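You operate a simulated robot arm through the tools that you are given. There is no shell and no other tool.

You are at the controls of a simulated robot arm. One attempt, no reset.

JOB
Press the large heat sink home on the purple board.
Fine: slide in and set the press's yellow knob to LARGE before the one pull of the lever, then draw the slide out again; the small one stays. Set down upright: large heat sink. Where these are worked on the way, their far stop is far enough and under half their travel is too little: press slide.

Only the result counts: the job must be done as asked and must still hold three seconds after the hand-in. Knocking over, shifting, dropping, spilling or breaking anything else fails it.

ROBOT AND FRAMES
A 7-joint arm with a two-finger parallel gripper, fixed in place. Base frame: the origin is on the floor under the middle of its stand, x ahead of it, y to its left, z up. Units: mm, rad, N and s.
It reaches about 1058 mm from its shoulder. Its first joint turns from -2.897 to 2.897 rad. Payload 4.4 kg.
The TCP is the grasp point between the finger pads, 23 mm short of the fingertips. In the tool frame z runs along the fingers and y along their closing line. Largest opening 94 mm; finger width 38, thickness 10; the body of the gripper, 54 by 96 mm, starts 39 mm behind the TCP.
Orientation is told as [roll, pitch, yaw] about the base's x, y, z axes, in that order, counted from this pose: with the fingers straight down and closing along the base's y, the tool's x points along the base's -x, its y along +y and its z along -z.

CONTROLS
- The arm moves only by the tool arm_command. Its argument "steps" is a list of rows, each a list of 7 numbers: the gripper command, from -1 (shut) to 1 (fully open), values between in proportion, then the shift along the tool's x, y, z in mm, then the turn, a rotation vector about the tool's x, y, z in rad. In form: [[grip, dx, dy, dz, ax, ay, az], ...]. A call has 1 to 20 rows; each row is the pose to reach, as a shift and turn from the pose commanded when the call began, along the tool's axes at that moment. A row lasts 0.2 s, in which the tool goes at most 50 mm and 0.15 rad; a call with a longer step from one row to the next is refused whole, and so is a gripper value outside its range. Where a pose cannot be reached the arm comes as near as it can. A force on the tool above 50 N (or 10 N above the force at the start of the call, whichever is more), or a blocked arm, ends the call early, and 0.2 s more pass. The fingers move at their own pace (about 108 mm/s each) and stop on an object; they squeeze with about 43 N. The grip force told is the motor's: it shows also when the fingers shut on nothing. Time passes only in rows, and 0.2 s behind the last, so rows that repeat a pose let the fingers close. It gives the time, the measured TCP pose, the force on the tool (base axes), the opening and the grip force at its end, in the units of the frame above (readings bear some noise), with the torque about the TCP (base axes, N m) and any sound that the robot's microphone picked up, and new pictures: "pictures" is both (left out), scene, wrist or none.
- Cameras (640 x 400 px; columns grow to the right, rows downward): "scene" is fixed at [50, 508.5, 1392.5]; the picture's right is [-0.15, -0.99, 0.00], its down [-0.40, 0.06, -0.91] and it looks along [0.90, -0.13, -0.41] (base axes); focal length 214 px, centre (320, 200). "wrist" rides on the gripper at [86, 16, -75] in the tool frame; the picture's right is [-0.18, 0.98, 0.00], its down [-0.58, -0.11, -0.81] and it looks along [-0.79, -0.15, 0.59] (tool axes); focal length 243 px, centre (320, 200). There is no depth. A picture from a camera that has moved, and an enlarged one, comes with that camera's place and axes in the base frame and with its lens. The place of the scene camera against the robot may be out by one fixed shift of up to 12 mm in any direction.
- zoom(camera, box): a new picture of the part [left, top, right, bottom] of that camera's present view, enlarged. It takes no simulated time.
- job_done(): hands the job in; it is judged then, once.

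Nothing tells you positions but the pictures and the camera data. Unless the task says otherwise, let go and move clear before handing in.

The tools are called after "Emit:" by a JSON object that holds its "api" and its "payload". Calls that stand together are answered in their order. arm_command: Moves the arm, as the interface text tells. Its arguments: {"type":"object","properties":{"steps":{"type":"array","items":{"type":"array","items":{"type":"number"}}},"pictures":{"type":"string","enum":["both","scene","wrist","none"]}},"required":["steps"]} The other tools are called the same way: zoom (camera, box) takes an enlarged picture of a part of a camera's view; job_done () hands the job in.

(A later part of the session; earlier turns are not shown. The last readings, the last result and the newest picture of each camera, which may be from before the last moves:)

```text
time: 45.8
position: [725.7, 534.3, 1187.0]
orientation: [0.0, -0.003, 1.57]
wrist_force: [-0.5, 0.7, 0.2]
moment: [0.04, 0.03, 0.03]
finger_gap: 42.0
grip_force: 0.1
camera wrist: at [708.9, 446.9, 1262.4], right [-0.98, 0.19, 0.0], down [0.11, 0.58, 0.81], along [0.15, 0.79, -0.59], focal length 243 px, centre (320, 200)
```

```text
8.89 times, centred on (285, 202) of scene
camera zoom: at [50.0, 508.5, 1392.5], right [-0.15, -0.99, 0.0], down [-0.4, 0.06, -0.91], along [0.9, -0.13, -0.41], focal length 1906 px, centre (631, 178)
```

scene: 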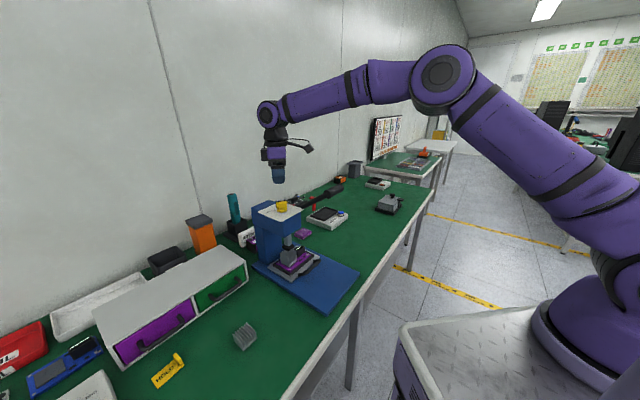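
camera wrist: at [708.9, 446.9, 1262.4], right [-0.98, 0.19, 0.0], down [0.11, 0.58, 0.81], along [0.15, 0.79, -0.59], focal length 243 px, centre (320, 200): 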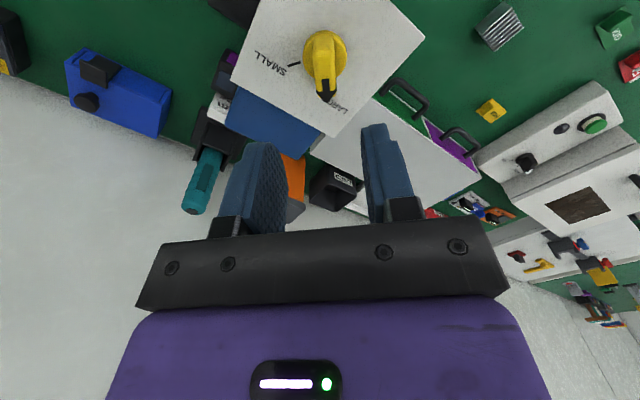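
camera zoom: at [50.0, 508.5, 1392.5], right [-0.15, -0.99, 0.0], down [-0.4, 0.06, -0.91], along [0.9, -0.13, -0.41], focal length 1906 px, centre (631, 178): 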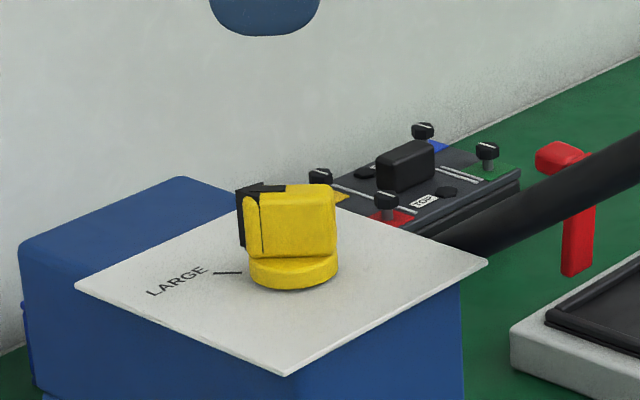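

The knob points to LARGE now. Next, I'll swing the hand around to the front of the lever, staying high above it.

Emit:
{"api": "arm_command", "payload": {"steps": [[-0.1, 0, 0, -30, 0, 0, 0.147], [-0.1, 0, 0, -63, 0, 0, 0.294], [-0.1, 15, 6, -63, 0, 0, 0.441], [-0.1, 35, 15, -63, 0, 0, 0.588], [-0.1, 55, 24, -63, 0, 0, 0.735], [-0.1, 75, 33, -63, 0, 0, 0.882], [-0.1, 95, 42, -63, 0, 0, 1.029], [-0.1, 115, 50, -63, 0, 0, 1.176], [-0.1, 135, 59, -63, 0, 0, 1.323], [-0.1, 155, 68, -63, 0, 0, 1.47], [-0.1, 175, 76, -63, 0, 0, 1.617], [-0.1, 195, 85, -63, 0, 0, 1.764], [-0.1, 215, 94, -63, 0, 0, 1.911], [-0.1, 230, 100, -55, 0, 0, 2.058], [-0.1, 240, 104, -48, 0, 0, 2.205], [-0.1, 244.3, 105.7, -43, 0, 0, 2.352], [-0.1, 244.3, 105.7, -43, 0, 0, 2.352]]}}

Emit:
{"api": "zoom", "payload": {"camera": "wrist", "box": [200, 0, 640, 240]}}

Emit:
{"api": "zoom", "payload": {"camera": "scene", "box": [260, 150, 380, 240]}}

```text
time: 49.4
position: [620.4, 289.6, 1230.1]
orientation: [0.001, 0.002, -0.785]
wrist_force: [0.1, -0.4, -0.1]
moment: [0.01, 0.0, 0.02]
finger_gap: 42.2
grip_force: 0.1
camera wrist: at [569.4, 361.6, 1305.2], right [0.82, 0.57, 0.0], down [0.33, -0.49, 0.81], along [0.46, -0.66, -0.59], focal length 243 px, centre (320, 200)
```

scene: 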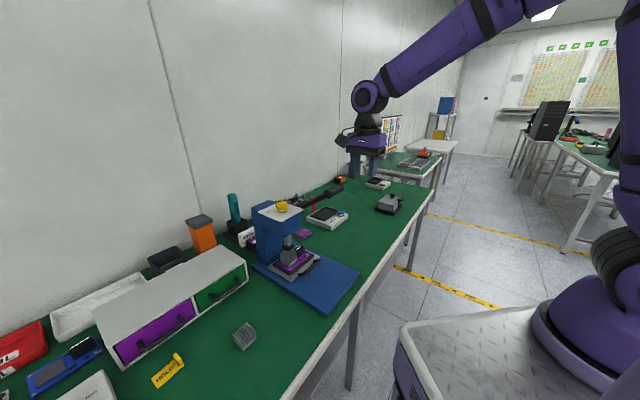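
wrist: 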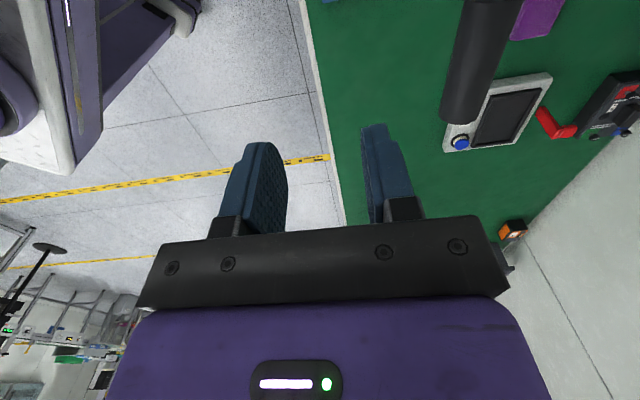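

```text
1.45 times, centred on (420, 120) of wrist
camera zoom: at [569.4, 361.6, 1305.2], right [0.82, 0.57, 0.0], down [0.33, -0.49, 0.81], along [0.46, -0.66, -0.59], focal length 353 px, centre (174, 316)
```

zoom: 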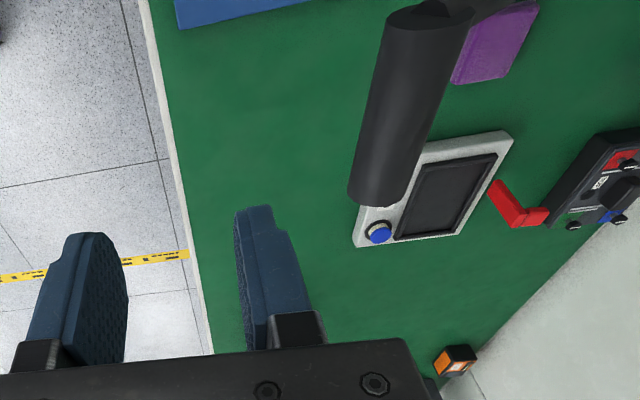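

```text
4.44 times, centred on (320, 195) of scene
camera zoom: at [50.0, 508.5, 1392.5], right [-0.15, -0.99, 0.0], down [-0.4, 0.06, -0.91], along [0.9, -0.13, -0.41], focal length 953 px, centre (320, 222)
```

zoom: 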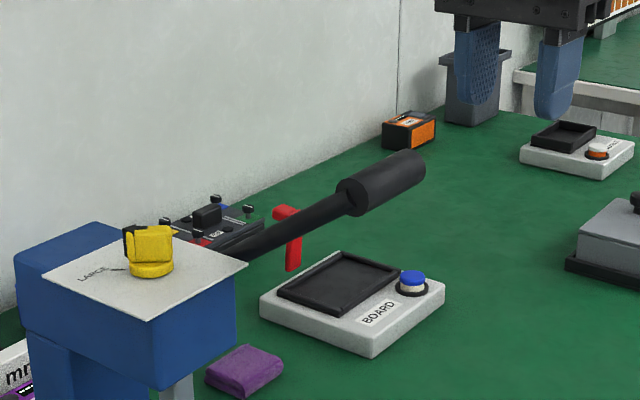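

The lever handle (≈33 mm thick) is centred near (704, 357, 1130), running along the bench. I'll straddle it from above with open fingers and push it down with the palm – first hover over it and check.

Emit:
{"api": "arm_command", "payload": {"steps": [[0.19, -4, 36, 0, 0, 0, 0], [0.19, -8, 72, 10, 0, 0, 0], [0.19, -12.6, 107.3, 25, 0, 0, 0], [0.19, -12.6, 107.3, 25, 0, 0, 0]]}}

Emit:
{"api": "zoom", "payload": {"camera": "wrist", "box": [180, 0, 500, 220]}}

Emit:
{"api": "zoom", "payload": {"camera": "scene", "box": [260, 130, 380, 220]}}

```text
time: 50.4
position: [704.3, 356.8, 1205.6]
orientation: [0.001, 0.001, -0.783]
wrist_force: [-0.2, -0.4, 0.4]
moment: [0.0, 0.0, -0.02]
finger_gap: 55.9
grip_force: 0.0
camera wrist: at [654.7, 428.6, 1281.3], right [0.82, 0.57, 0.0], down [0.34, -0.49, 0.81], along [0.46, -0.66, -0.59], focal length 243 px, centre (320, 200)
```

scene: 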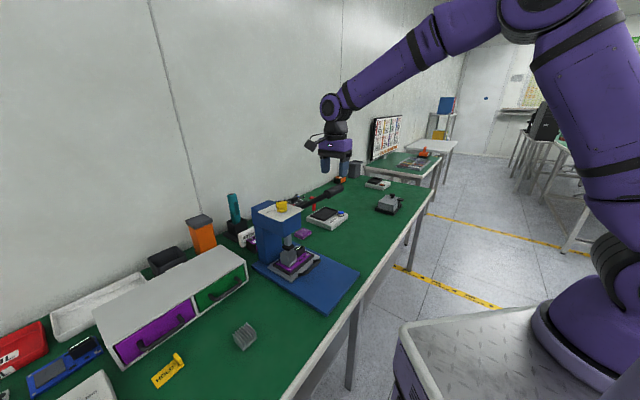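
wrist: 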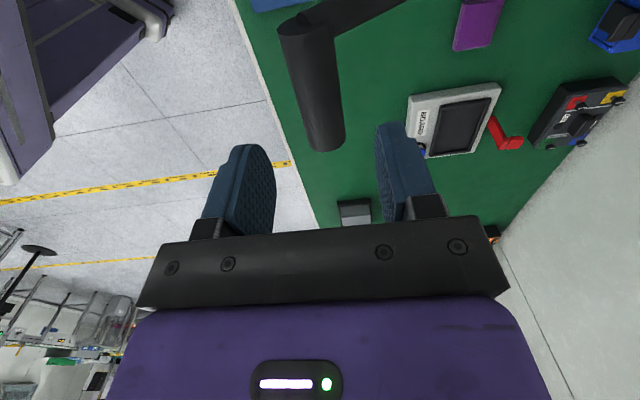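

```text
1.82 times, centred on (340, 110) of wrist
camera zoom: at [654.7, 428.6, 1281.3], right [0.82, 0.57, 0.0], down [0.34, -0.49, 0.81], along [0.46, -0.66, -0.59], focal length 441 px, centre (284, 364)
```

zoom: 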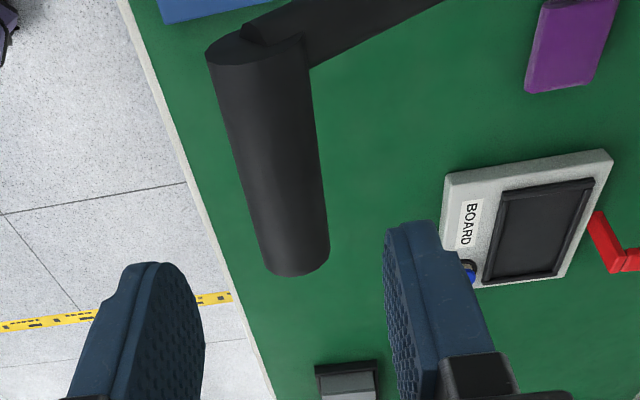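

```text
4.44 times, centred on (320, 175) of scene
camera zoom: at [50.0, 508.5, 1392.5], right [-0.15, -0.99, 0.0], down [-0.4, 0.06, -0.91], along [0.9, -0.13, -0.41], focal length 953 px, centre (320, 311)
```

zoom: 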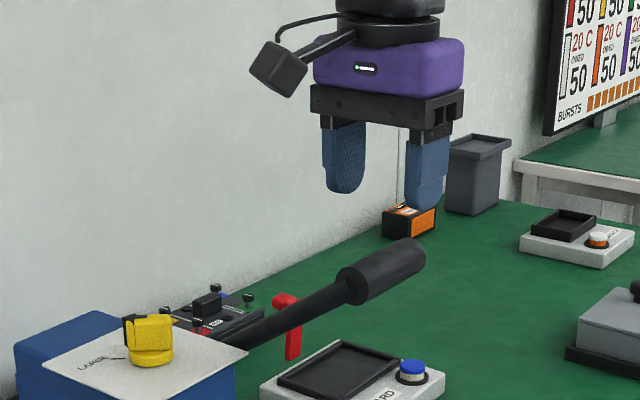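

The handle is centred between the open fingers (offset ~2 mm). Descending to just before palm contact.

Emit:
{"api": "arm_command", "payload": {"steps": [[0.19, -2, -2, 25, 0, 0, 0], [0.19, -2, -2, 50, 0, 0, 0], [0.19, -2, -2, 72, 0, 0, 0], [0.1, -2, -2, 85, 0, 0, 0], [0.05, -2, -2, 85, 0, 0, 0]]}}

Emit:
{"api": "zoom", "payload": {"camera": "wrist", "box": [180, 60, 500, 260]}}

Emit:
{"api": "zoom", "payload": {"camera": "scene", "box": [260, 150, 380, 240]}}

```text
time: 51.6
position: [704.4, 355.2, 1121.2]
orientation: [0.003, 0.0, -0.781]
wrist_force: [0.0, 0.5, 0.3]
moment: [0.04, -0.02, 0.0]
finger_gap: 49.3
grip_force: 0.1
camera wrist: at [654.6, 427.0, 1196.8], right [0.82, 0.57, 0.0], down [0.34, -0.49, 0.81], along [0.46, -0.66, -0.59], focal length 243 px, centre (320, 200)
```

scene: 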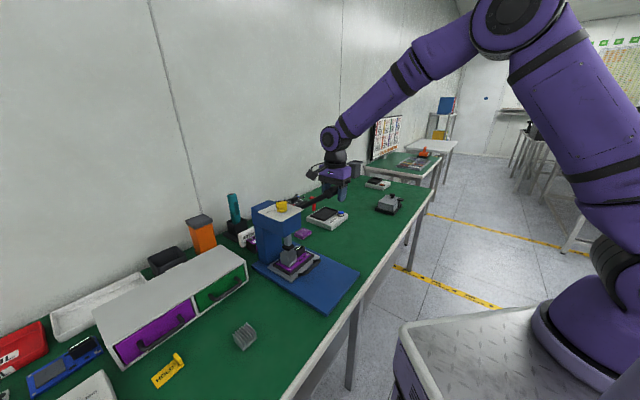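
wrist: 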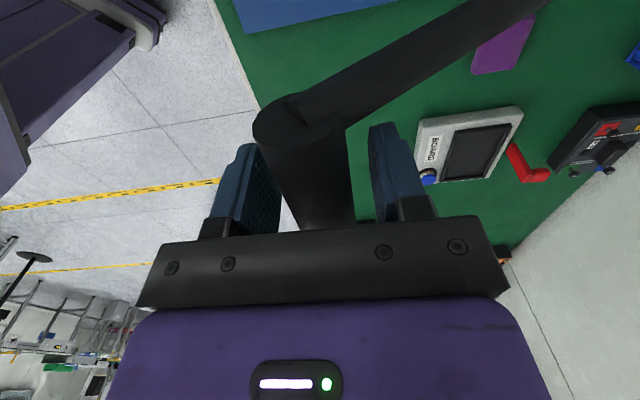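

```text
2.00 times, centred on (340, 160) of wrist
camera zoom: at [654.6, 427.0, 1196.8], right [0.82, 0.57, 0.0], down [0.34, -0.49, 0.81], along [0.46, -0.66, -0.59], focal length 485 px, centre (280, 280)
```

zoom: 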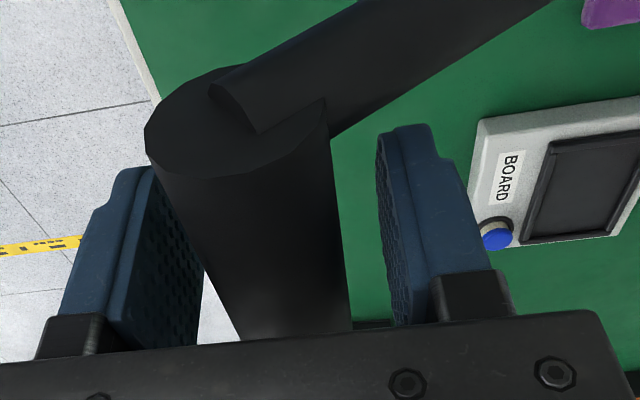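

```text
4.44 times, centred on (320, 195) of scene
camera zoom: at [50.0, 508.5, 1392.5], right [-0.15, -0.99, 0.0], down [-0.4, 0.06, -0.91], along [0.9, -0.13, -0.41], focal length 953 px, centre (320, 222)
```

zoom: 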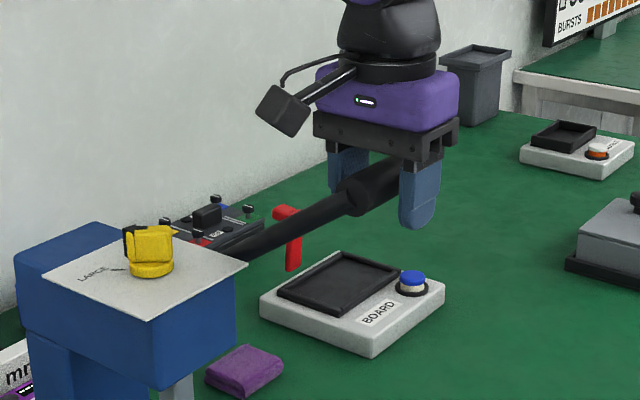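

The handle is trapped between the fingers. Now pull the lever down, following its arc with the palm.

Emit:
{"api": "arm_command", "payload": {"steps": [[-0.02, 0, 0, 8, 0, 0, 0], [-0.02, 0, -1.7, 16, 0, 0, 0], [-0.02, 0, -5.8, 24, 0, 0, 0], [-0.02, 0, -10, 32, 0, 0, 0], [-0.02, 0, -13.5, 40, 0, 0, 0], [-0.02, 0, -16.4, 48, 0, 0, 0]]}}

Emit:
{"api": "zoom", "payload": {"camera": "scene", "box": [240, 150, 380, 270]}}

Emit:
{"api": "zoom", "payload": {"camera": "wrist", "box": [180, 60, 500, 260]}}

```text
time: 53.0
position: [693.5, 342.9, 1072.1]
orientation: [0.001, 0.002, -0.783]
wrist_force: [-0.3, 0.0, 2.4]
moment: [-0.03, -0.08, -0.05]
finger_gap: 46.1
grip_force: 0.2
camera wrist: at [642.4, 414.9, 1146.7], right [0.82, 0.57, 0.0], down [0.34, -0.49, 0.81], along [0.46, -0.66, -0.59], focal length 243 px, centre (320, 200)
```

scene: 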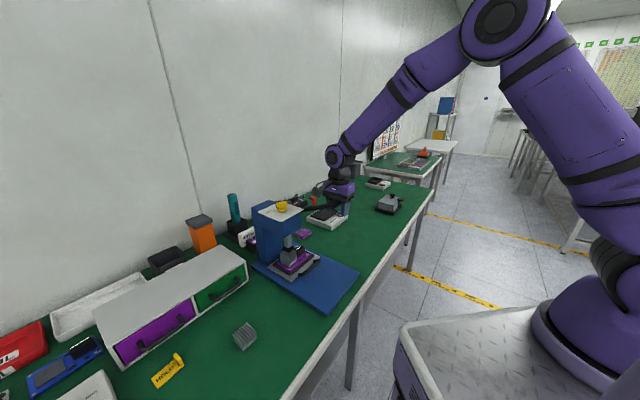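
wrist: 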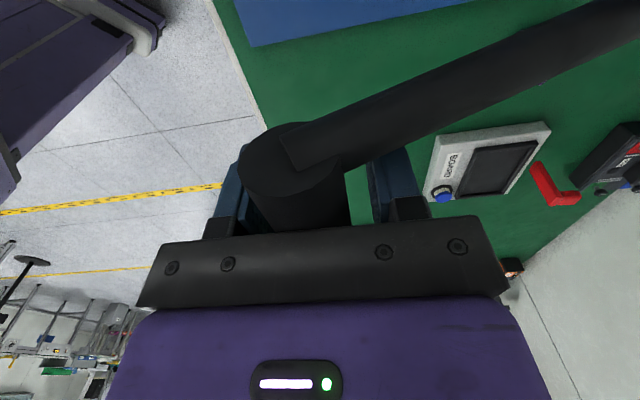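

```text
3.33 times, centred on (310, 210) of scene
camera zoom: at [50.0, 508.5, 1392.5], right [-0.15, -0.99, 0.0], down [-0.4, 0.06, -0.91], along [0.9, -0.13, -0.41], focal length 715 px, centre (353, 167)
```

zoom: 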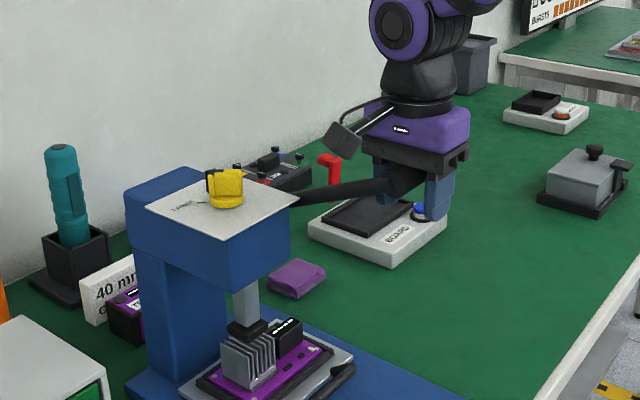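

```text
2.00 times, centred on (340, 160) of wrist
camera zoom: at [642.4, 414.9, 1146.7], right [0.82, 0.57, 0.0], down [0.34, -0.49, 0.81], along [0.46, -0.66, -0.59], focal length 485 px, centre (280, 280)
```

zoom: 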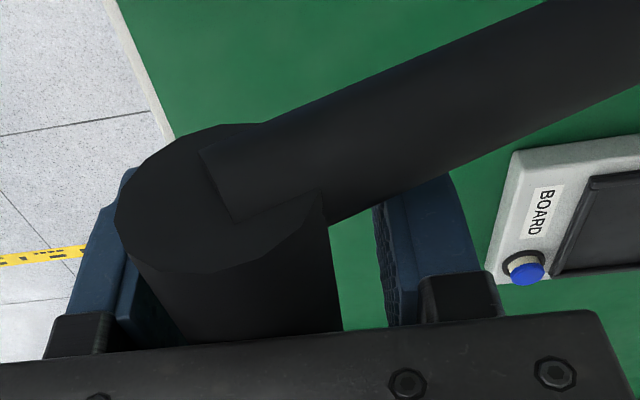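

The lever and ram are moving down with little force. Continuing the pull along the arc.

Emit:
{"api": "arm_command", "payload": {"steps": [[-0.02, 0, -4.5, 9, 0, 0, 0], [-0.02, 0, -8, 18, 0, 0, 0], [-0.02, 0, -9.7, 27, 0, 0, 0], [-0.02, 0, -10.9, 36, 0, 0, 0], [-0.02, 0, -11.6, 45, 0, 0, 0], [-0.02, 0, -11.8, 54, 0, 0, 0]]}}

Emit:
{"api": "zoom", "payload": {"camera": "scene", "box": [240, 170, 380, 290]}}

Emit:
{"api": "zoom", "payload": {"camera": "wrist", "box": [180, 60, 500, 260]}}

```text
time: 54.4
position: [685.2, 335.1, 1016.6]
orientation: [0.002, 0.001, -0.785]
wrist_force: [-1.3, -0.8, 2.6]
moment: [-0.01, -0.07, -0.05]
finger_gap: 46.1
grip_force: 0.1
camera wrist: at [634.2, 406.8, 1092.6], right [0.82, 0.57, 0.0], down [0.34, -0.49, 0.81], along [0.46, -0.66, -0.59], focal length 243 px, centre (320, 200)
```

scene: 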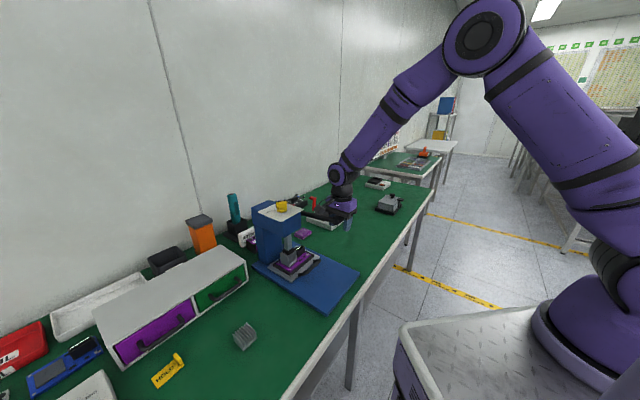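
wrist: 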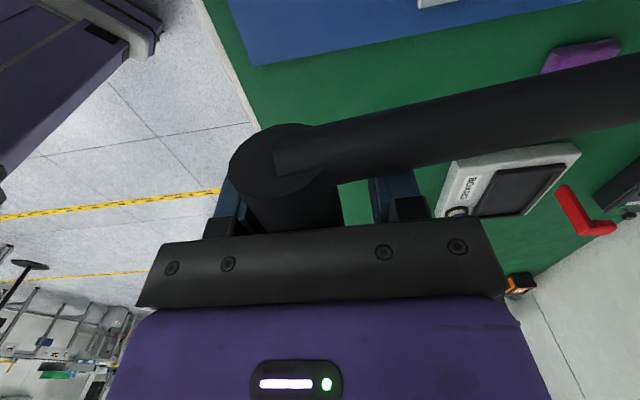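

```text
3.33 times, centred on (310, 230) of scene
camera zoom: at [50.0, 508.5, 1392.5], right [-0.15, -0.99, 0.0], down [-0.4, 0.06, -0.91], along [0.9, -0.13, -0.41], focal length 715 px, centre (353, 100)
```

zoom: 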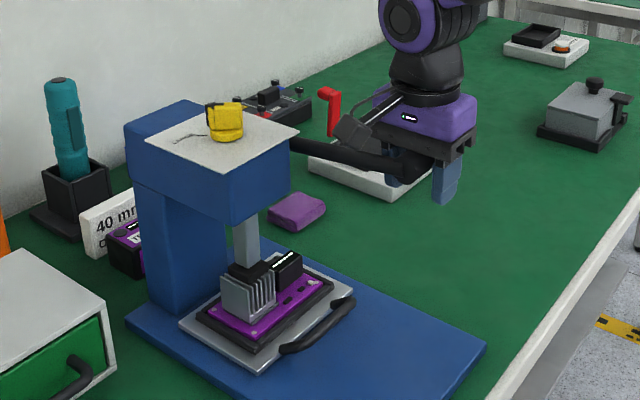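

```text
2.00 times, centred on (340, 160) of wrist
camera zoom: at [634.2, 406.8, 1092.6], right [0.82, 0.57, 0.0], down [0.34, -0.49, 0.81], along [0.46, -0.66, -0.59], focal length 485 px, centre (280, 280)
```

zoom: 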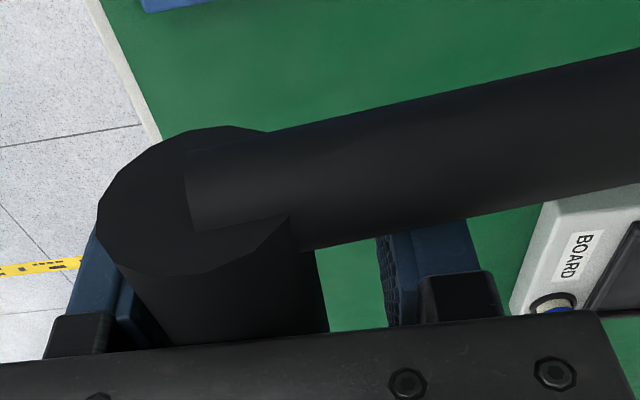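

Emit:
{"api": "zoom", "payload": {"camera": "scene", "box": [270, 230, 330, 285]}}

```text
7.27 times, centred on (300, 258) of scene
camera zoom: at [50.0, 508.5, 1392.5], right [-0.15, -0.99, 0.0], down [-0.4, 0.06, -0.91], along [0.9, -0.13, -0.41], focal length 1560 px, centre (466, -218)
```

zoom: 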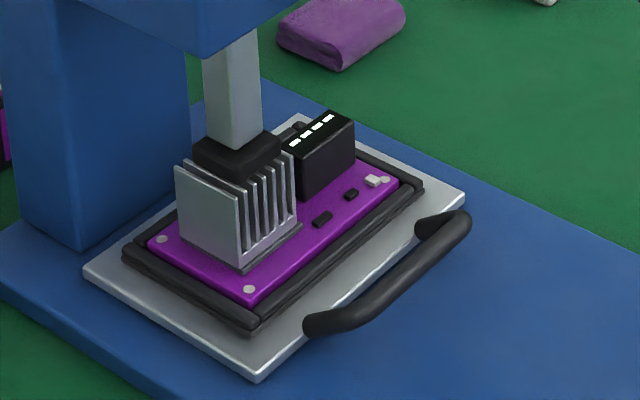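

The ram foot is about to meet the heat sink, well centred. Continuing the same pull downward.

Emit:
{"api": "arm_command", "payload": {"steps": [[-0.02, 0, -3, 7, 0, 0, 0], [-0.02, 0, -4.2, 14, 0, 0, 0], [-0.02, 0, -4.2, 21, 0, 0, 0], [-0.02, 0, -4.2, 28, 0, 0, 0], [-0.02, 0, -3.8, 35, 0, 0, 0], [-0.02, 0, -3, 42, 0, 0, 0]]}}

Emit:
{"api": "zoom", "payload": {"camera": "scene", "box": [240, 190, 380, 290]}}

Emit:
{"api": "zoom", "payload": {"camera": "wrist", "box": [180, 60, 500, 260]}}

```text
time: 55.6
position: [681.1, 332.8, 990.9]
orientation: [0.011, 0.001, -0.784]
wrist_force: [-8.4, -6.9, 25.8]
moment: [0.17, -0.37, -0.03]
finger_gap: 46.0
grip_force: 0.0
stopped in row 6: the force on the tool passed its limit at 61 N (the readings are from after the stop); the commanded pose is now the measured one
camera wrist: at [630.6, 404.3, 1065.9], right [0.82, 0.57, 0.01], down [0.33, -0.49, 0.8], along [0.46, -0.66, -0.59], focal length 243 px, centre (320, 200)
```

scene: 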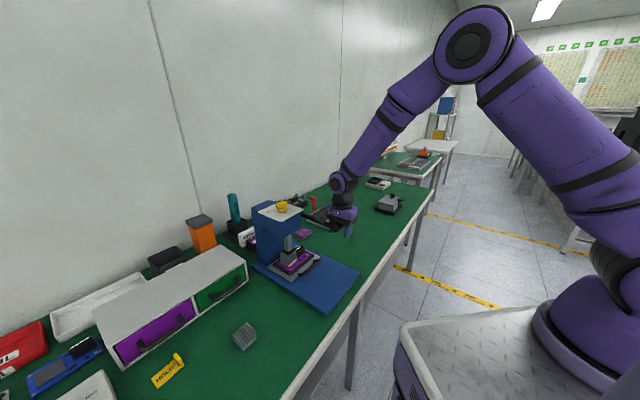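
wrist: 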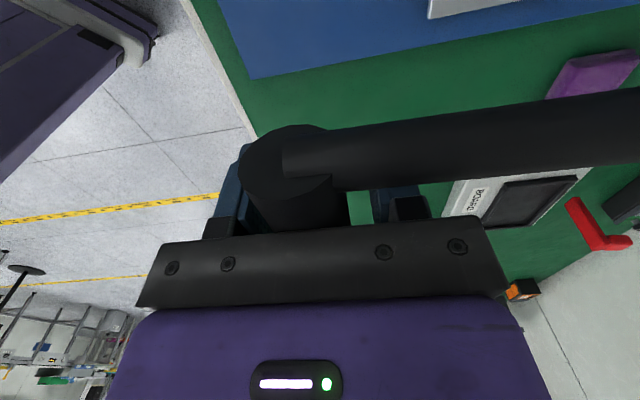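

```text
4.00 times, centred on (310, 240) of scene
camera zoom: at [50.0, 508.5, 1392.5], right [-0.15, -0.99, 0.0], down [-0.4, 0.06, -0.91], along [0.9, -0.13, -0.41], focal length 858 px, centre (360, 40)
```

zoom: 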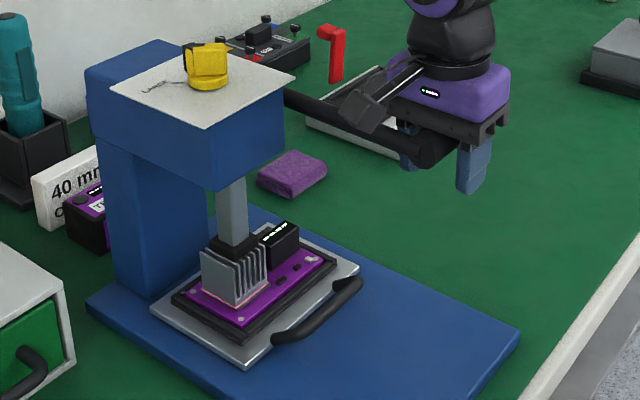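

```text
2.00 times, centred on (340, 160) of wrist
camera zoom: at [630.6, 404.3, 1065.9], right [0.82, 0.57, 0.01], down [0.33, -0.49, 0.8], along [0.46, -0.66, -0.59], focal length 485 px, centre (280, 280)
```

zoom: 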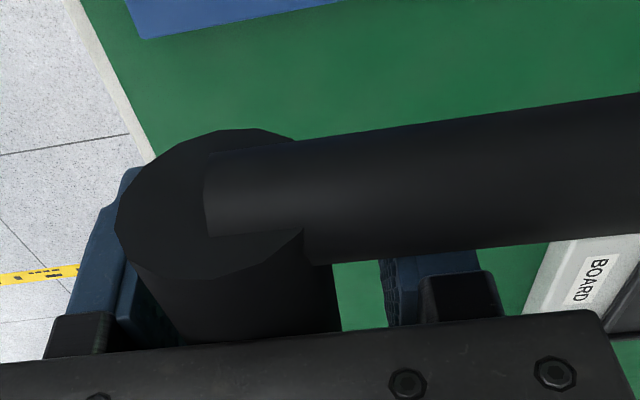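

Emit:
{"api": "zoom", "payload": {"camera": "scene", "box": [270, 230, 330, 285]}}

```text
7.27 times, centred on (300, 258) of scene
camera zoom: at [50.0, 508.5, 1392.5], right [-0.15, -0.99, 0.0], down [-0.4, 0.06, -0.91], along [0.9, -0.13, -0.41], focal length 1560 px, centre (466, -218)
```

zoom: 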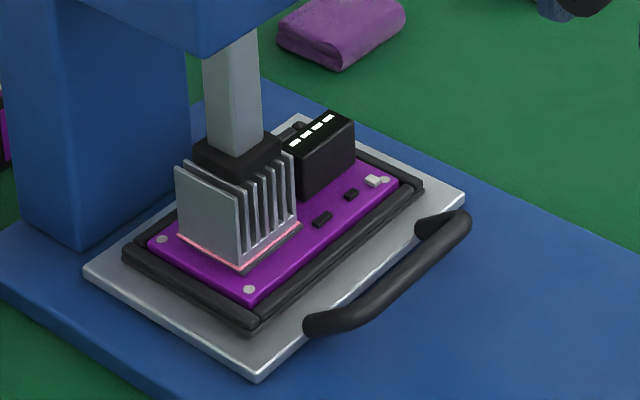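

A thin pink squeeze-out line now shows all round the base, and the lever stopped with >50 N. I'll push just a little further to confirm it's at its end.

Emit:
{"api": "arm_command", "payload": {"steps": [[-0.02, 0, 0, 1, 0, 0, 0], [-0.02, 0, 0, 2, 0, 0, 0], [-0.02, 0, 0, 3, 0, 0, 0], [-0.02, 0, 0, 3, 0, 0, 0]], "pictures": "scene"}}

Emit:
{"api": "zoom", "payload": {"camera": "scene", "box": [270, 230, 330, 285]}}

```text
time: 56.2
position: [682.7, 333.2, 991.4]
orientation: [0.012, 0.002, -0.782]
wrist_force: [-8.3, -6.0, 22.9]
moment: [0.15, -0.27, -0.01]
finger_gap: 46.1
grip_force: 0.0
stopped in row 2: the force on the tool passed its limit at 53 N (the readings are from after the stop); the commanded pose is now the measured one
```

scene: 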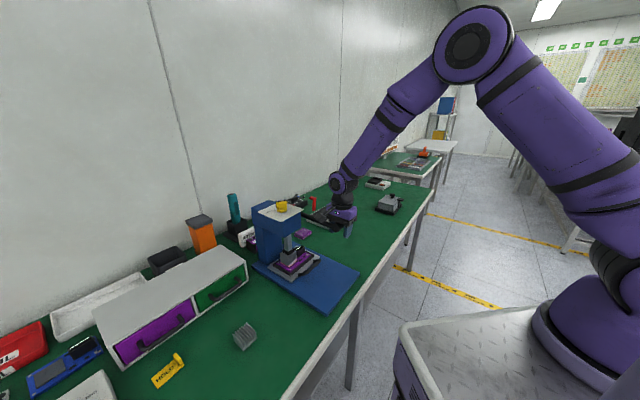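

```text
7.27 times, centred on (300, 258) of scene
camera zoom: at [50.0, 508.5, 1392.5], right [-0.15, -0.99, 0.0], down [-0.4, 0.06, -0.91], along [0.9, -0.13, -0.41], focal length 1560 px, centre (466, -218)
```

zoom: 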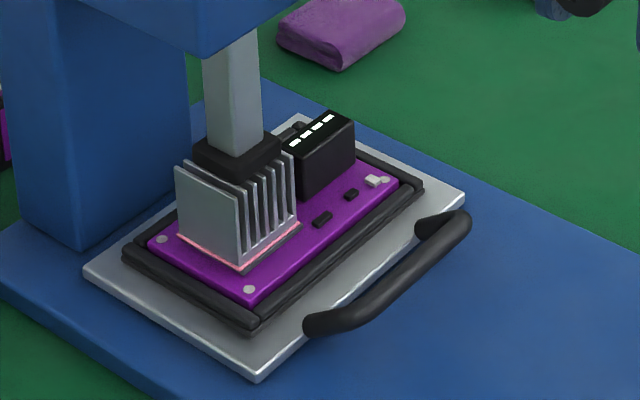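

It is at a hard stop, so the pull is complete. Now I'll ease up along the arc and see whether the lever springs back.

Emit:
{"api": "arm_command", "payload": {"steps": [[-0.02, 0, 0, -4, 0, 0, 0], [-0.02, 0, 0, -10, 0, 0, 0], [-0.02, 0, 0, -18, 0, 0, 0], [-0.02, 0, 0.5, -26, 0, 0, 0], [-0.02, 0, 1.5, -34, 0, 0, 0], [-0.02, 0, 2.5, -42, 0, 0, 0]]}}

Emit:
{"api": "zoom", "payload": {"camera": "scene", "box": [240, 190, 380, 290]}}

Emit:
{"api": "zoom", "payload": {"camera": "wrist", "box": [180, 60, 500, 260]}}

```text
time: 57.6
position: [684.6, 336.3, 1029.8]
orientation: [0.011, 0.001, -0.782]
wrist_force: [-0.5, 0.8, 1.6]
moment: [-0.06, -0.05, 0.03]
finger_gap: 46.1
grip_force: 0.1
camera wrist: at [633.6, 407.7, 1106.5], right [0.82, 0.57, 0.01], down [0.33, -0.49, 0.8], along [0.46, -0.66, -0.59], focal length 243 px, centre (320, 200)
```

scene: 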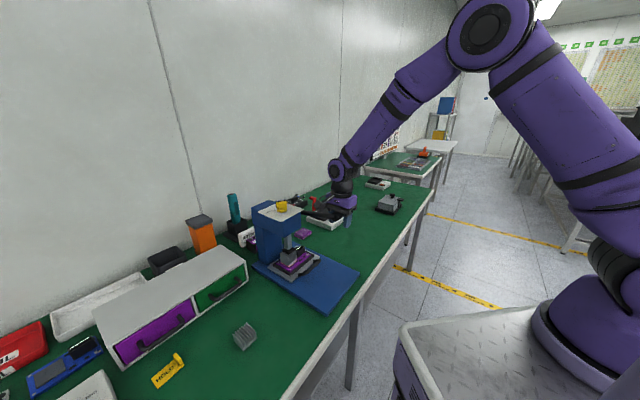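
wrist: 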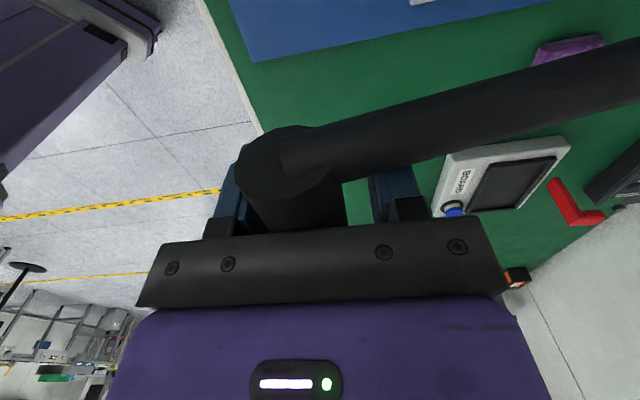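

```text
4.00 times, centred on (310, 240) of scene
camera zoom: at [50.0, 508.5, 1392.5], right [-0.15, -0.99, 0.0], down [-0.4, 0.06, -0.91], along [0.9, -0.13, -0.41], focal length 858 px, centre (360, 40)
```

zoom: 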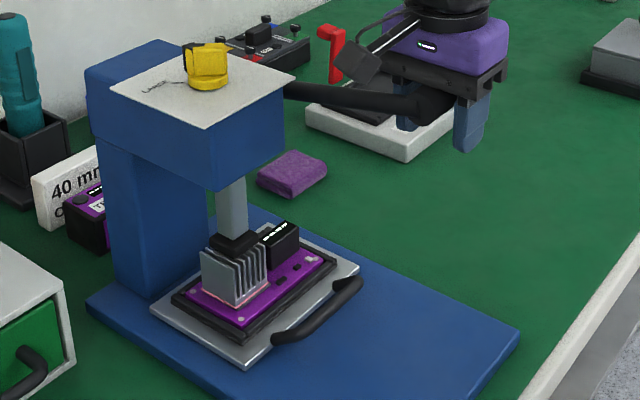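

```text
2.00 times, centred on (340, 160) of wrist
camera zoom: at [633.6, 407.7, 1106.5], right [0.82, 0.57, 0.01], down [0.33, -0.49, 0.8], along [0.46, -0.66, -0.59], focal length 485 px, centre (280, 280)
```

zoom: 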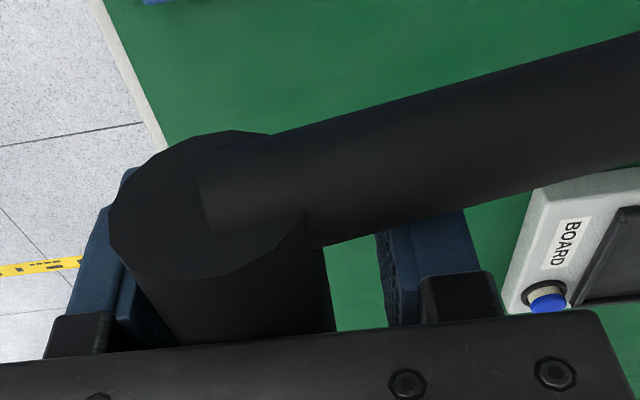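

The lever springs back, following the palm. I'll let it return under control all the way up and then rise clear.

Emit:
{"api": "arm_command", "payload": {"steps": [[-0.02, 0, 0, -10, 0, 0, 0], [-0.02, 0, 2, -20, 0, 0, 0], [-0.02, 0, 5, -30, 0, 0, 0], [-0.02, 0, 9, -40, 0, 0, 0], [-0.02, 0, 13.5, -50, 0, 0, 0], [-0.02, 0, 18.5, -60, 0, 0, 0], [0.05, 0, 24.5, -70, 0, 0, 0], [0.1, 0, 28, -78, 0, 0, 0], [0.19, 0, 29, -86, 0, 0, 0], [0.19, 0, 29, -94, 0, 0, 0], [0.19, 0, 29, -94, 0, 0, 0]]}}

Emit:
{"api": "zoom", "payload": {"camera": "wrist", "box": [180, 60, 500, 260]}}

Emit:
{"api": "zoom", "payload": {"camera": "scene", "box": [240, 150, 380, 270]}}

```text
time: 60.0
position: [704.0, 353.7, 1125.5]
orientation: [0.013, 0.002, -0.783]
wrist_force: [0.4, 0.5, 0.0]
moment: [0.02, 0.0, 0.02]
finger_gap: 55.8
grip_force: 0.0
camera wrist: at [653.2, 425.9, 1200.8], right [0.82, 0.57, 0.01], down [0.33, -0.49, 0.8], along [0.46, -0.66, -0.59], focal length 243 px, centre (320, 200)
```

scene: 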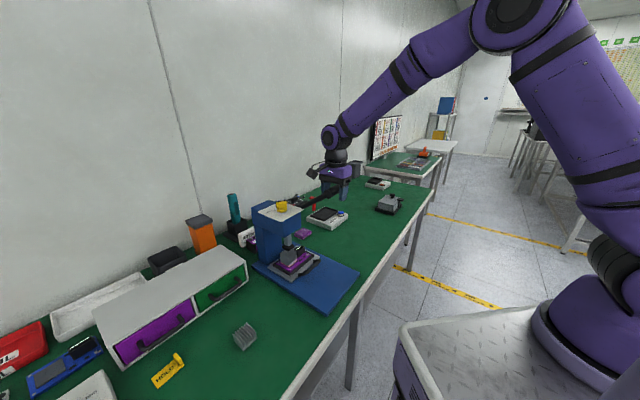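
wrist: 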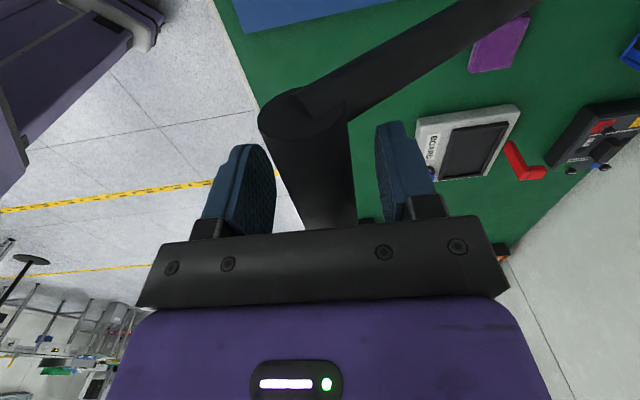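

```text
2.00 times, centred on (340, 160) of wrist
camera zoom: at [653.2, 425.9, 1200.8], right [0.82, 0.57, 0.01], down [0.33, -0.49, 0.8], along [0.46, -0.66, -0.59], focal length 485 px, centre (280, 280)
```

zoom: 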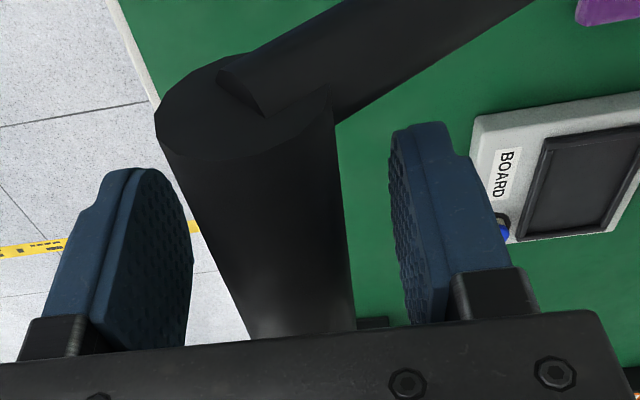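

```text
3.33 times, centred on (310, 210) of scene
camera zoom: at [50.0, 508.5, 1392.5], right [-0.15, -0.99, 0.0], down [-0.4, 0.06, -0.91], along [0.9, -0.13, -0.41], focal length 715 px, centre (353, 167)
```

zoom: 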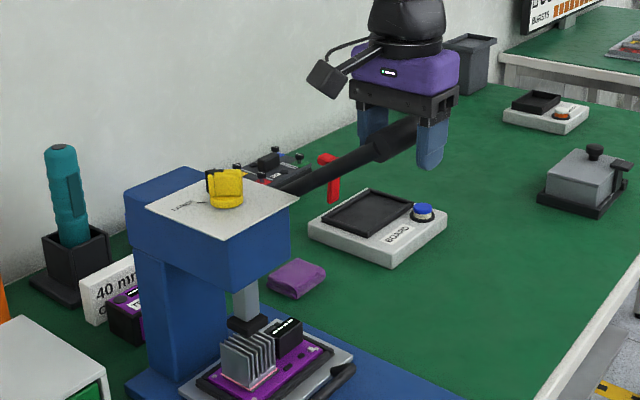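

The lever is back at its rest and the ram is up. Now I'll go clear, come around to the slide handle and prepare to draw the slide out.

Emit:
{"api": "arm_command", "payload": {"steps": [[0.19, 0, 0, -30, 0, 0, 0], [0.19, 0, 0, -70, 0, 0, 0], [0, 20, -30, -75, 0, 0, 0], [0, 45, -62, -75, 0, 0, 0], [-0.3, 70, -90, -70, -0.1, 0, 0], [-0.3, 86.7, -98, -40, -0.2, 0, 0], [-0.3, 86.7, -98, 0, -0.3, 0, 0], [-0.3, 86.7, -98, 40, -0.4, 0, 0], [-0.3, 86.7, -98, 85, -0.5, 0, 0], [-0.3, 86.7, -90, 125, -0.587, 0, 0], [-0.3, 86.7, -65, 155, -0.587, 0, 0], [-0.3, 86.7, -35, 182, -0.587, 0, 0], [-0.3, 86.7, -35, 182, -0.587, 0, 0]]}}

Emit:
{"api": "zoom", "payload": {"camera": "wrist", "box": [180, 0, 500, 200]}}

Emit:
{"api": "zoom", "payload": {"camera": "scene", "box": [250, 200, 370, 290]}}

```text
time: 62.8
position: [619.6, 393.4, 942.8]
orientation: [0.599, 0.002, -0.782]
wrist_force: [-1.5, 0.6, -0.1]
moment: [0.04, -0.02, -0.02]
finger_gap: 32.8
grip_force: 0.0
camera wrist: at [537.1, 433.2, 1012.8], right [0.7, 0.45, 0.55], down [0.03, -0.8, 0.6], along [0.71, -0.41, -0.57], focal length 243 px, centre (320, 200)
```

scene: 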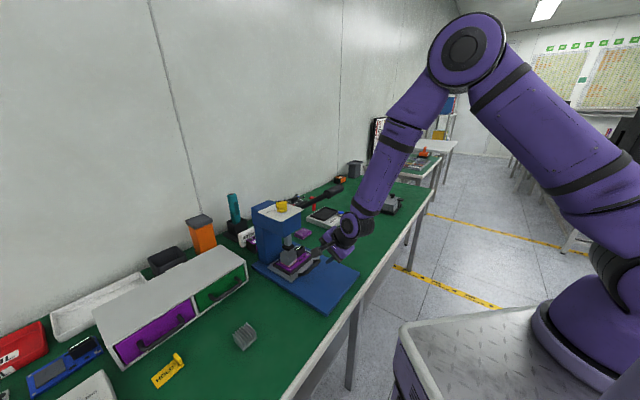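
wrist: 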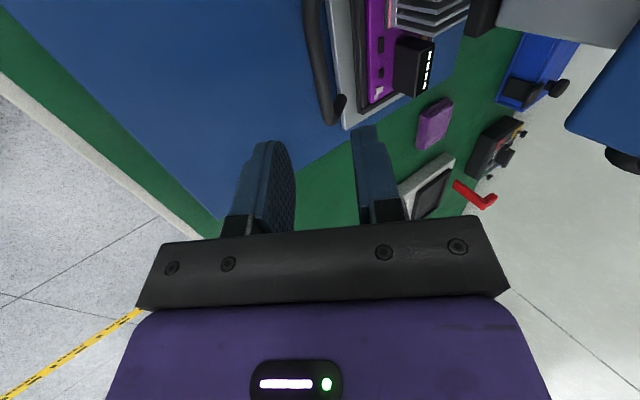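

```text
2.00 times, centred on (340, 100) of wrist
camera zoom: at [537.1, 433.2, 1012.8], right [0.7, 0.45, 0.55], down [0.03, -0.8, 0.6], along [0.71, -0.41, -0.57], focal length 485 px, centre (280, 400)
```

zoom: 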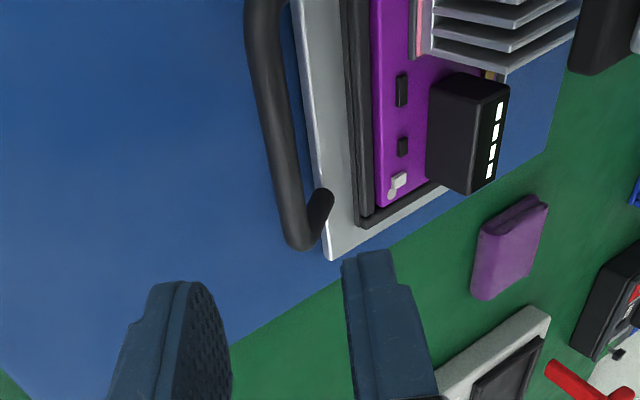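

```text
4.44 times, centred on (310, 245) of scene
camera zoom: at [50.0, 508.5, 1392.5], right [-0.15, -0.99, 0.0], down [-0.4, 0.06, -0.91], along [0.9, -0.13, -0.41], focal length 953 px, centre (364, 0)
```

zoom: 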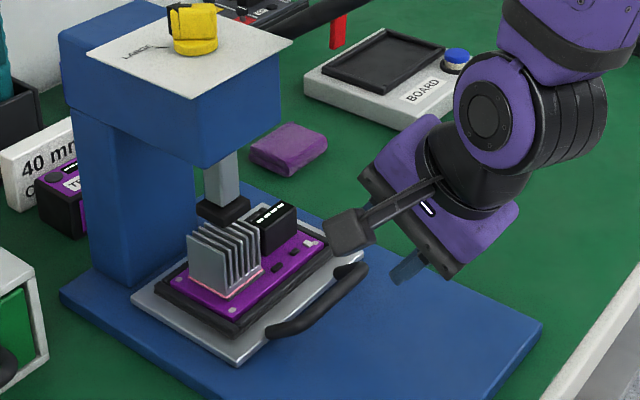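

Emit:
{"api": "arm_command", "payload": {"steps": [[-0.3, -1, 0.5, 30, 0, 0, 0], [-0.3, -1, 0.5, 60, 0, 0, 0], [-0.3, -1, 0.5, 80, 0, 0, 0], [-0.3, -1, 0.5, 92, 0, 0, 0], [-0.3, -1, 0.5, 102, 0, 0, 0], [-0.3, -1, 0.5, 102, 0, 0, 0]]}}

Emit:
{"api": "zoom", "payload": {"camera": "wrist", "box": [160, 40, 480, 240]}}

Emit:
{"api": "zoom", "payload": {"camera": "scene", "box": [250, 200, 370, 290]}}

```text
time: 64.2
position: [662.3, 433.0, 857.7]
orientation: [0.598, 0.001, -0.783]
wrist_force: [-0.3, -0.4, 0.3]
moment: [0.02, 0.01, 0.04]
finger_gap: 32.6
grip_force: 0.0
camera wrist: at [579.1, 473.1, 929.7], right [0.7, 0.45, 0.55], down [0.03, -0.8, 0.6], along [0.71, -0.41, -0.57], focal length 243 px, centre (320, 200)
```

scene: 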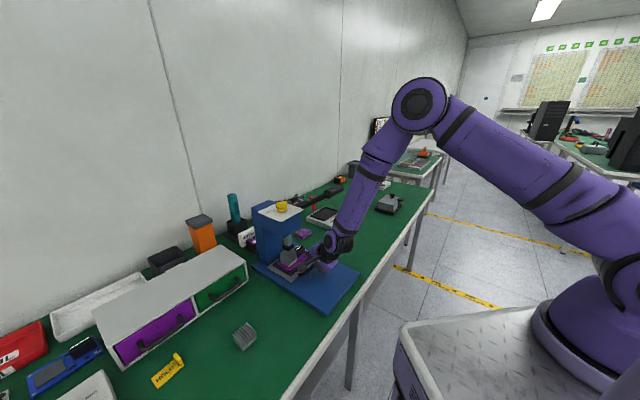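
wrist: 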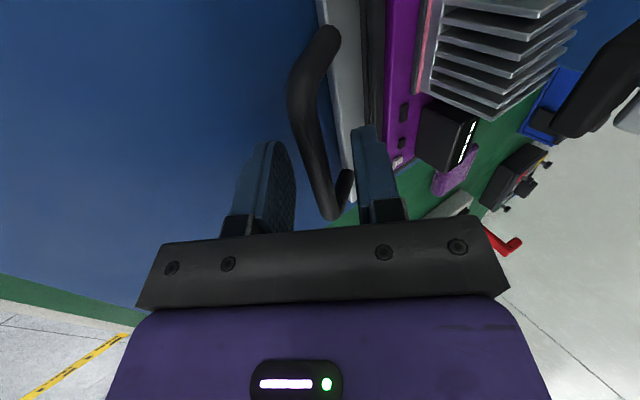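

```text
2.00 times, centred on (320, 140) of wrist
camera zoom: at [579.1, 473.1, 929.7], right [0.7, 0.45, 0.55], down [0.03, -0.8, 0.6], along [0.71, -0.41, -0.57], focal length 485 px, centre (320, 320)
```

zoom: 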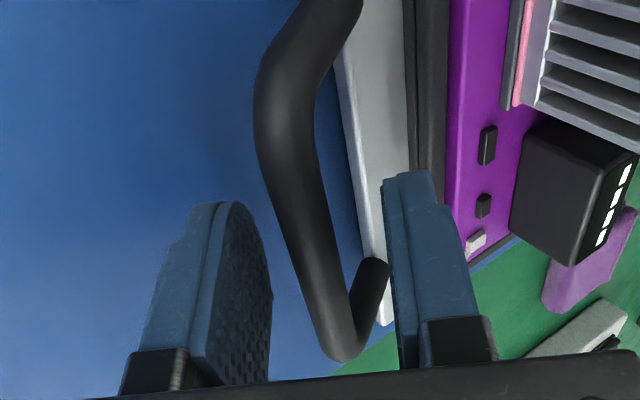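

```text
4.44 times, centred on (310, 245) of scene
camera zoom: at [50.0, 508.5, 1392.5], right [-0.15, -0.99, 0.0], down [-0.4, 0.06, -0.91], along [0.9, -0.13, -0.41], focal length 953 px, centre (364, 0)
```

zoom: 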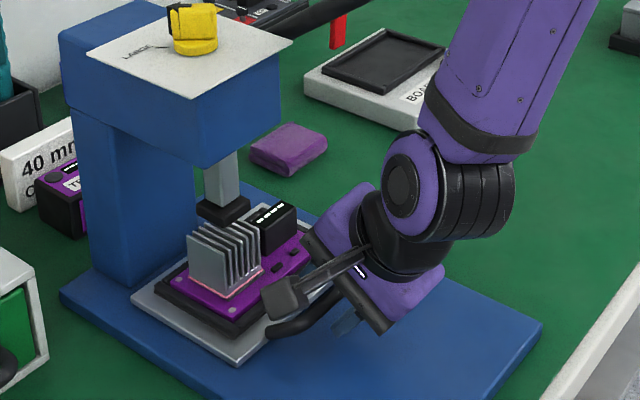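

Emit:
{"api": "arm_command", "payload": {"steps": [[-0.6, 0, 0, 0, 0, 0, 0], [-0.7, 0, 0, 0, 0, 0, 0], [-0.7, 0, -2.5, -1.7, 0, 0, 0], [-0.7, 0.1, -6.6, -4.5, 0, 0, 0], [-0.7, 0.2, -12.4, -8.5, 0, 0, 0], [-0.7, 0.4, -19.8, -13.6, 0, 0, 0], [-0.7, 0.5, -28.1, -19.2, 0, 0, 0], [-0.7, 0.7, -36.3, -24.8, 0, 0, 0], [-0.7, 0.9, -44.6, -30.5, 0, 0, 0], [-0.7, 1, -52.8, -36.1, 0, 0, 0], [-0.7, 1.2, -61.1, -41.8, 0, 0, 0], [-0.7, 1.3, -67.7, -46.3, 0, 0, 0], [-0.7, 1.4, -71, -48.6, 0, 0, 0]]}}

Emit:
{"api": "zoom", "payload": {"camera": "scene", "box": [250, 200, 390, 310]}}

```text
time: 67.0
position: [599.6, 372.8, 860.5]
orientation: [0.6, 0.001, -0.781]
wrist_force: [0.7, 0.5, 0.4]
moment: [0.03, 0.02, 0.01]
finger_gap: 14.8
grip_force: 0.7
camera wrist: at [517.1, 413.0, 930.9], right [0.7, 0.45, 0.55], down [0.03, -0.8, 0.6], along [0.71, -0.41, -0.57], focal length 243 px, centre (320, 200)
```

scene: 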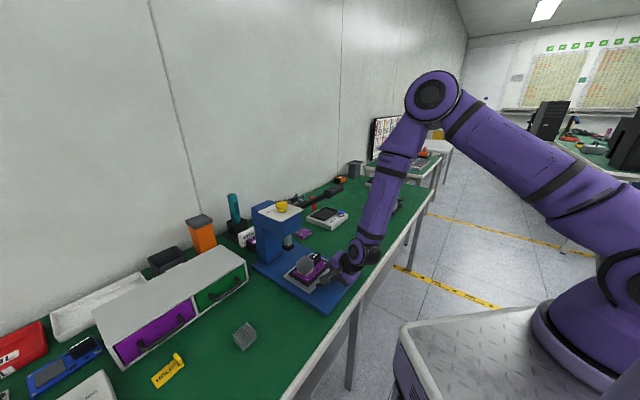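
wrist: 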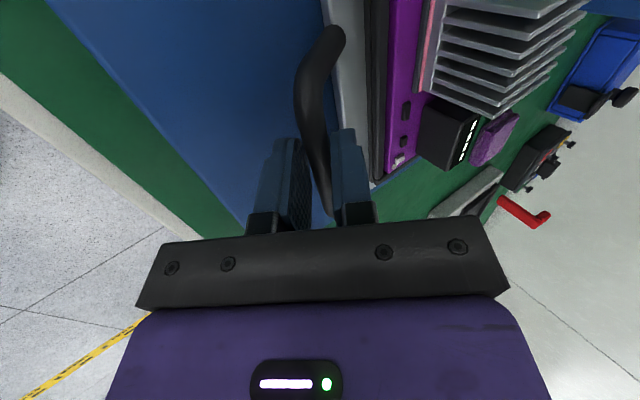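

```text
3.64 times, centred on (320, 255) of scene
camera zoom: at [50.0, 508.5, 1392.5], right [-0.15, -0.99, 0.0], down [-0.4, 0.06, -0.91], along [0.9, -0.13, -0.41], focal length 780 px, centre (320, 0)
```

zoom: 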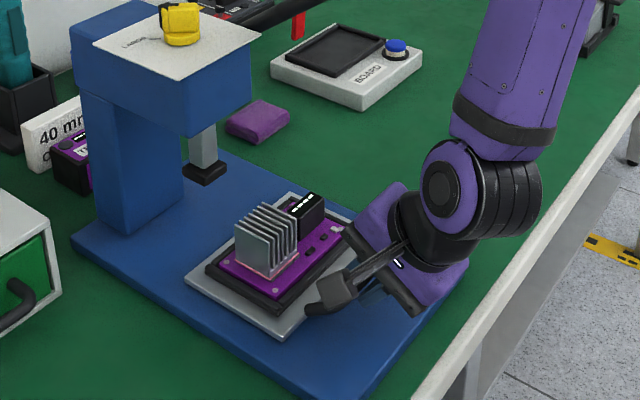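

Emit:
{"api": "arm_command", "payload": {"steps": [[-0.7, 0, -2.5, -1.7, 0, 0, 0], [-0.7, 0.1, -8, -5.5, 0, 0, 0], [-0.7, 0.3, -16, -11, 0, 0, 0], [-0.7, 0.5, -24.5, -16.8, 0, 0, 0], [-0.7, 0.6, -33, -22.6, 0, 0, 0], [-0.7, 0.8, -41, -28, 0, 0, 0], [-0.7, 0.9, -48, -32.8, 0, 0, 0], [-0.7, 1, -53.6, -36.7, 0, 0, 0], [-0.7, 1.1, -57, -39, 0, 0, 0], [-0.7, 1.1, -59.4, -40.6, 0, 0, 0]]}}

Emit:
{"api": "zoom", "payload": {"camera": "scene", "box": [270, 220, 410, 330]}}

```text
time: 69.2
position: [548.1, 322.1, 858.6]
orientation: [0.599, 0.002, -0.782]
wrist_force: [0.9, 1.1, 1.3]
moment: [-0.01, 0.0, 0.02]
finger_gap: 14.9
grip_force: 0.9
camera wrist: at [466.1, 362.7, 930.1], right [0.7, 0.45, 0.55], down [0.03, -0.8, 0.6], along [0.71, -0.41, -0.57], focal length 243 px, centre (320, 200)
```

scene: 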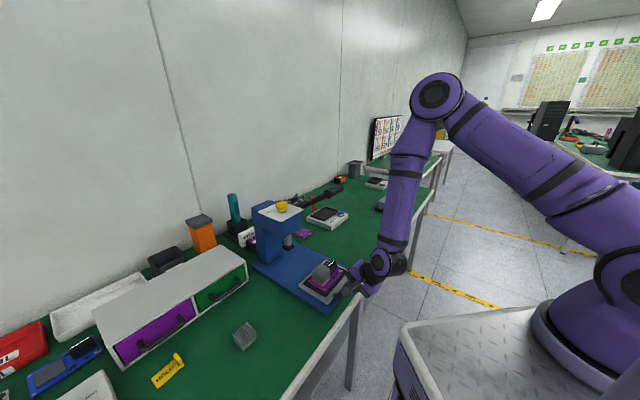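
wrist: 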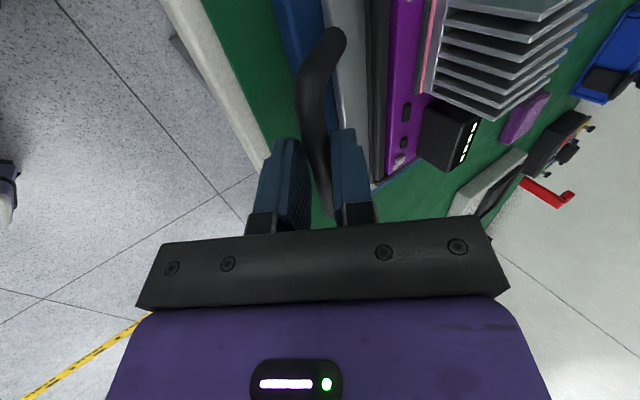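

```text
3.64 times, centred on (340, 275) of scene
camera zoom: at [50.0, 508.5, 1392.5], right [-0.15, -0.99, 0.0], down [-0.4, 0.06, -0.91], along [0.9, -0.13, -0.41], focal length 780 px, centre (247, -73)
```

zoom: 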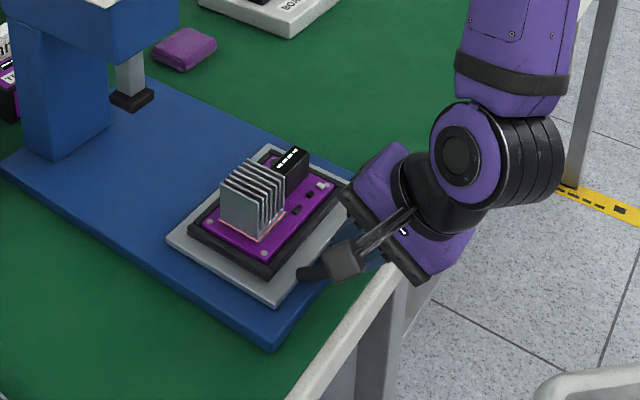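

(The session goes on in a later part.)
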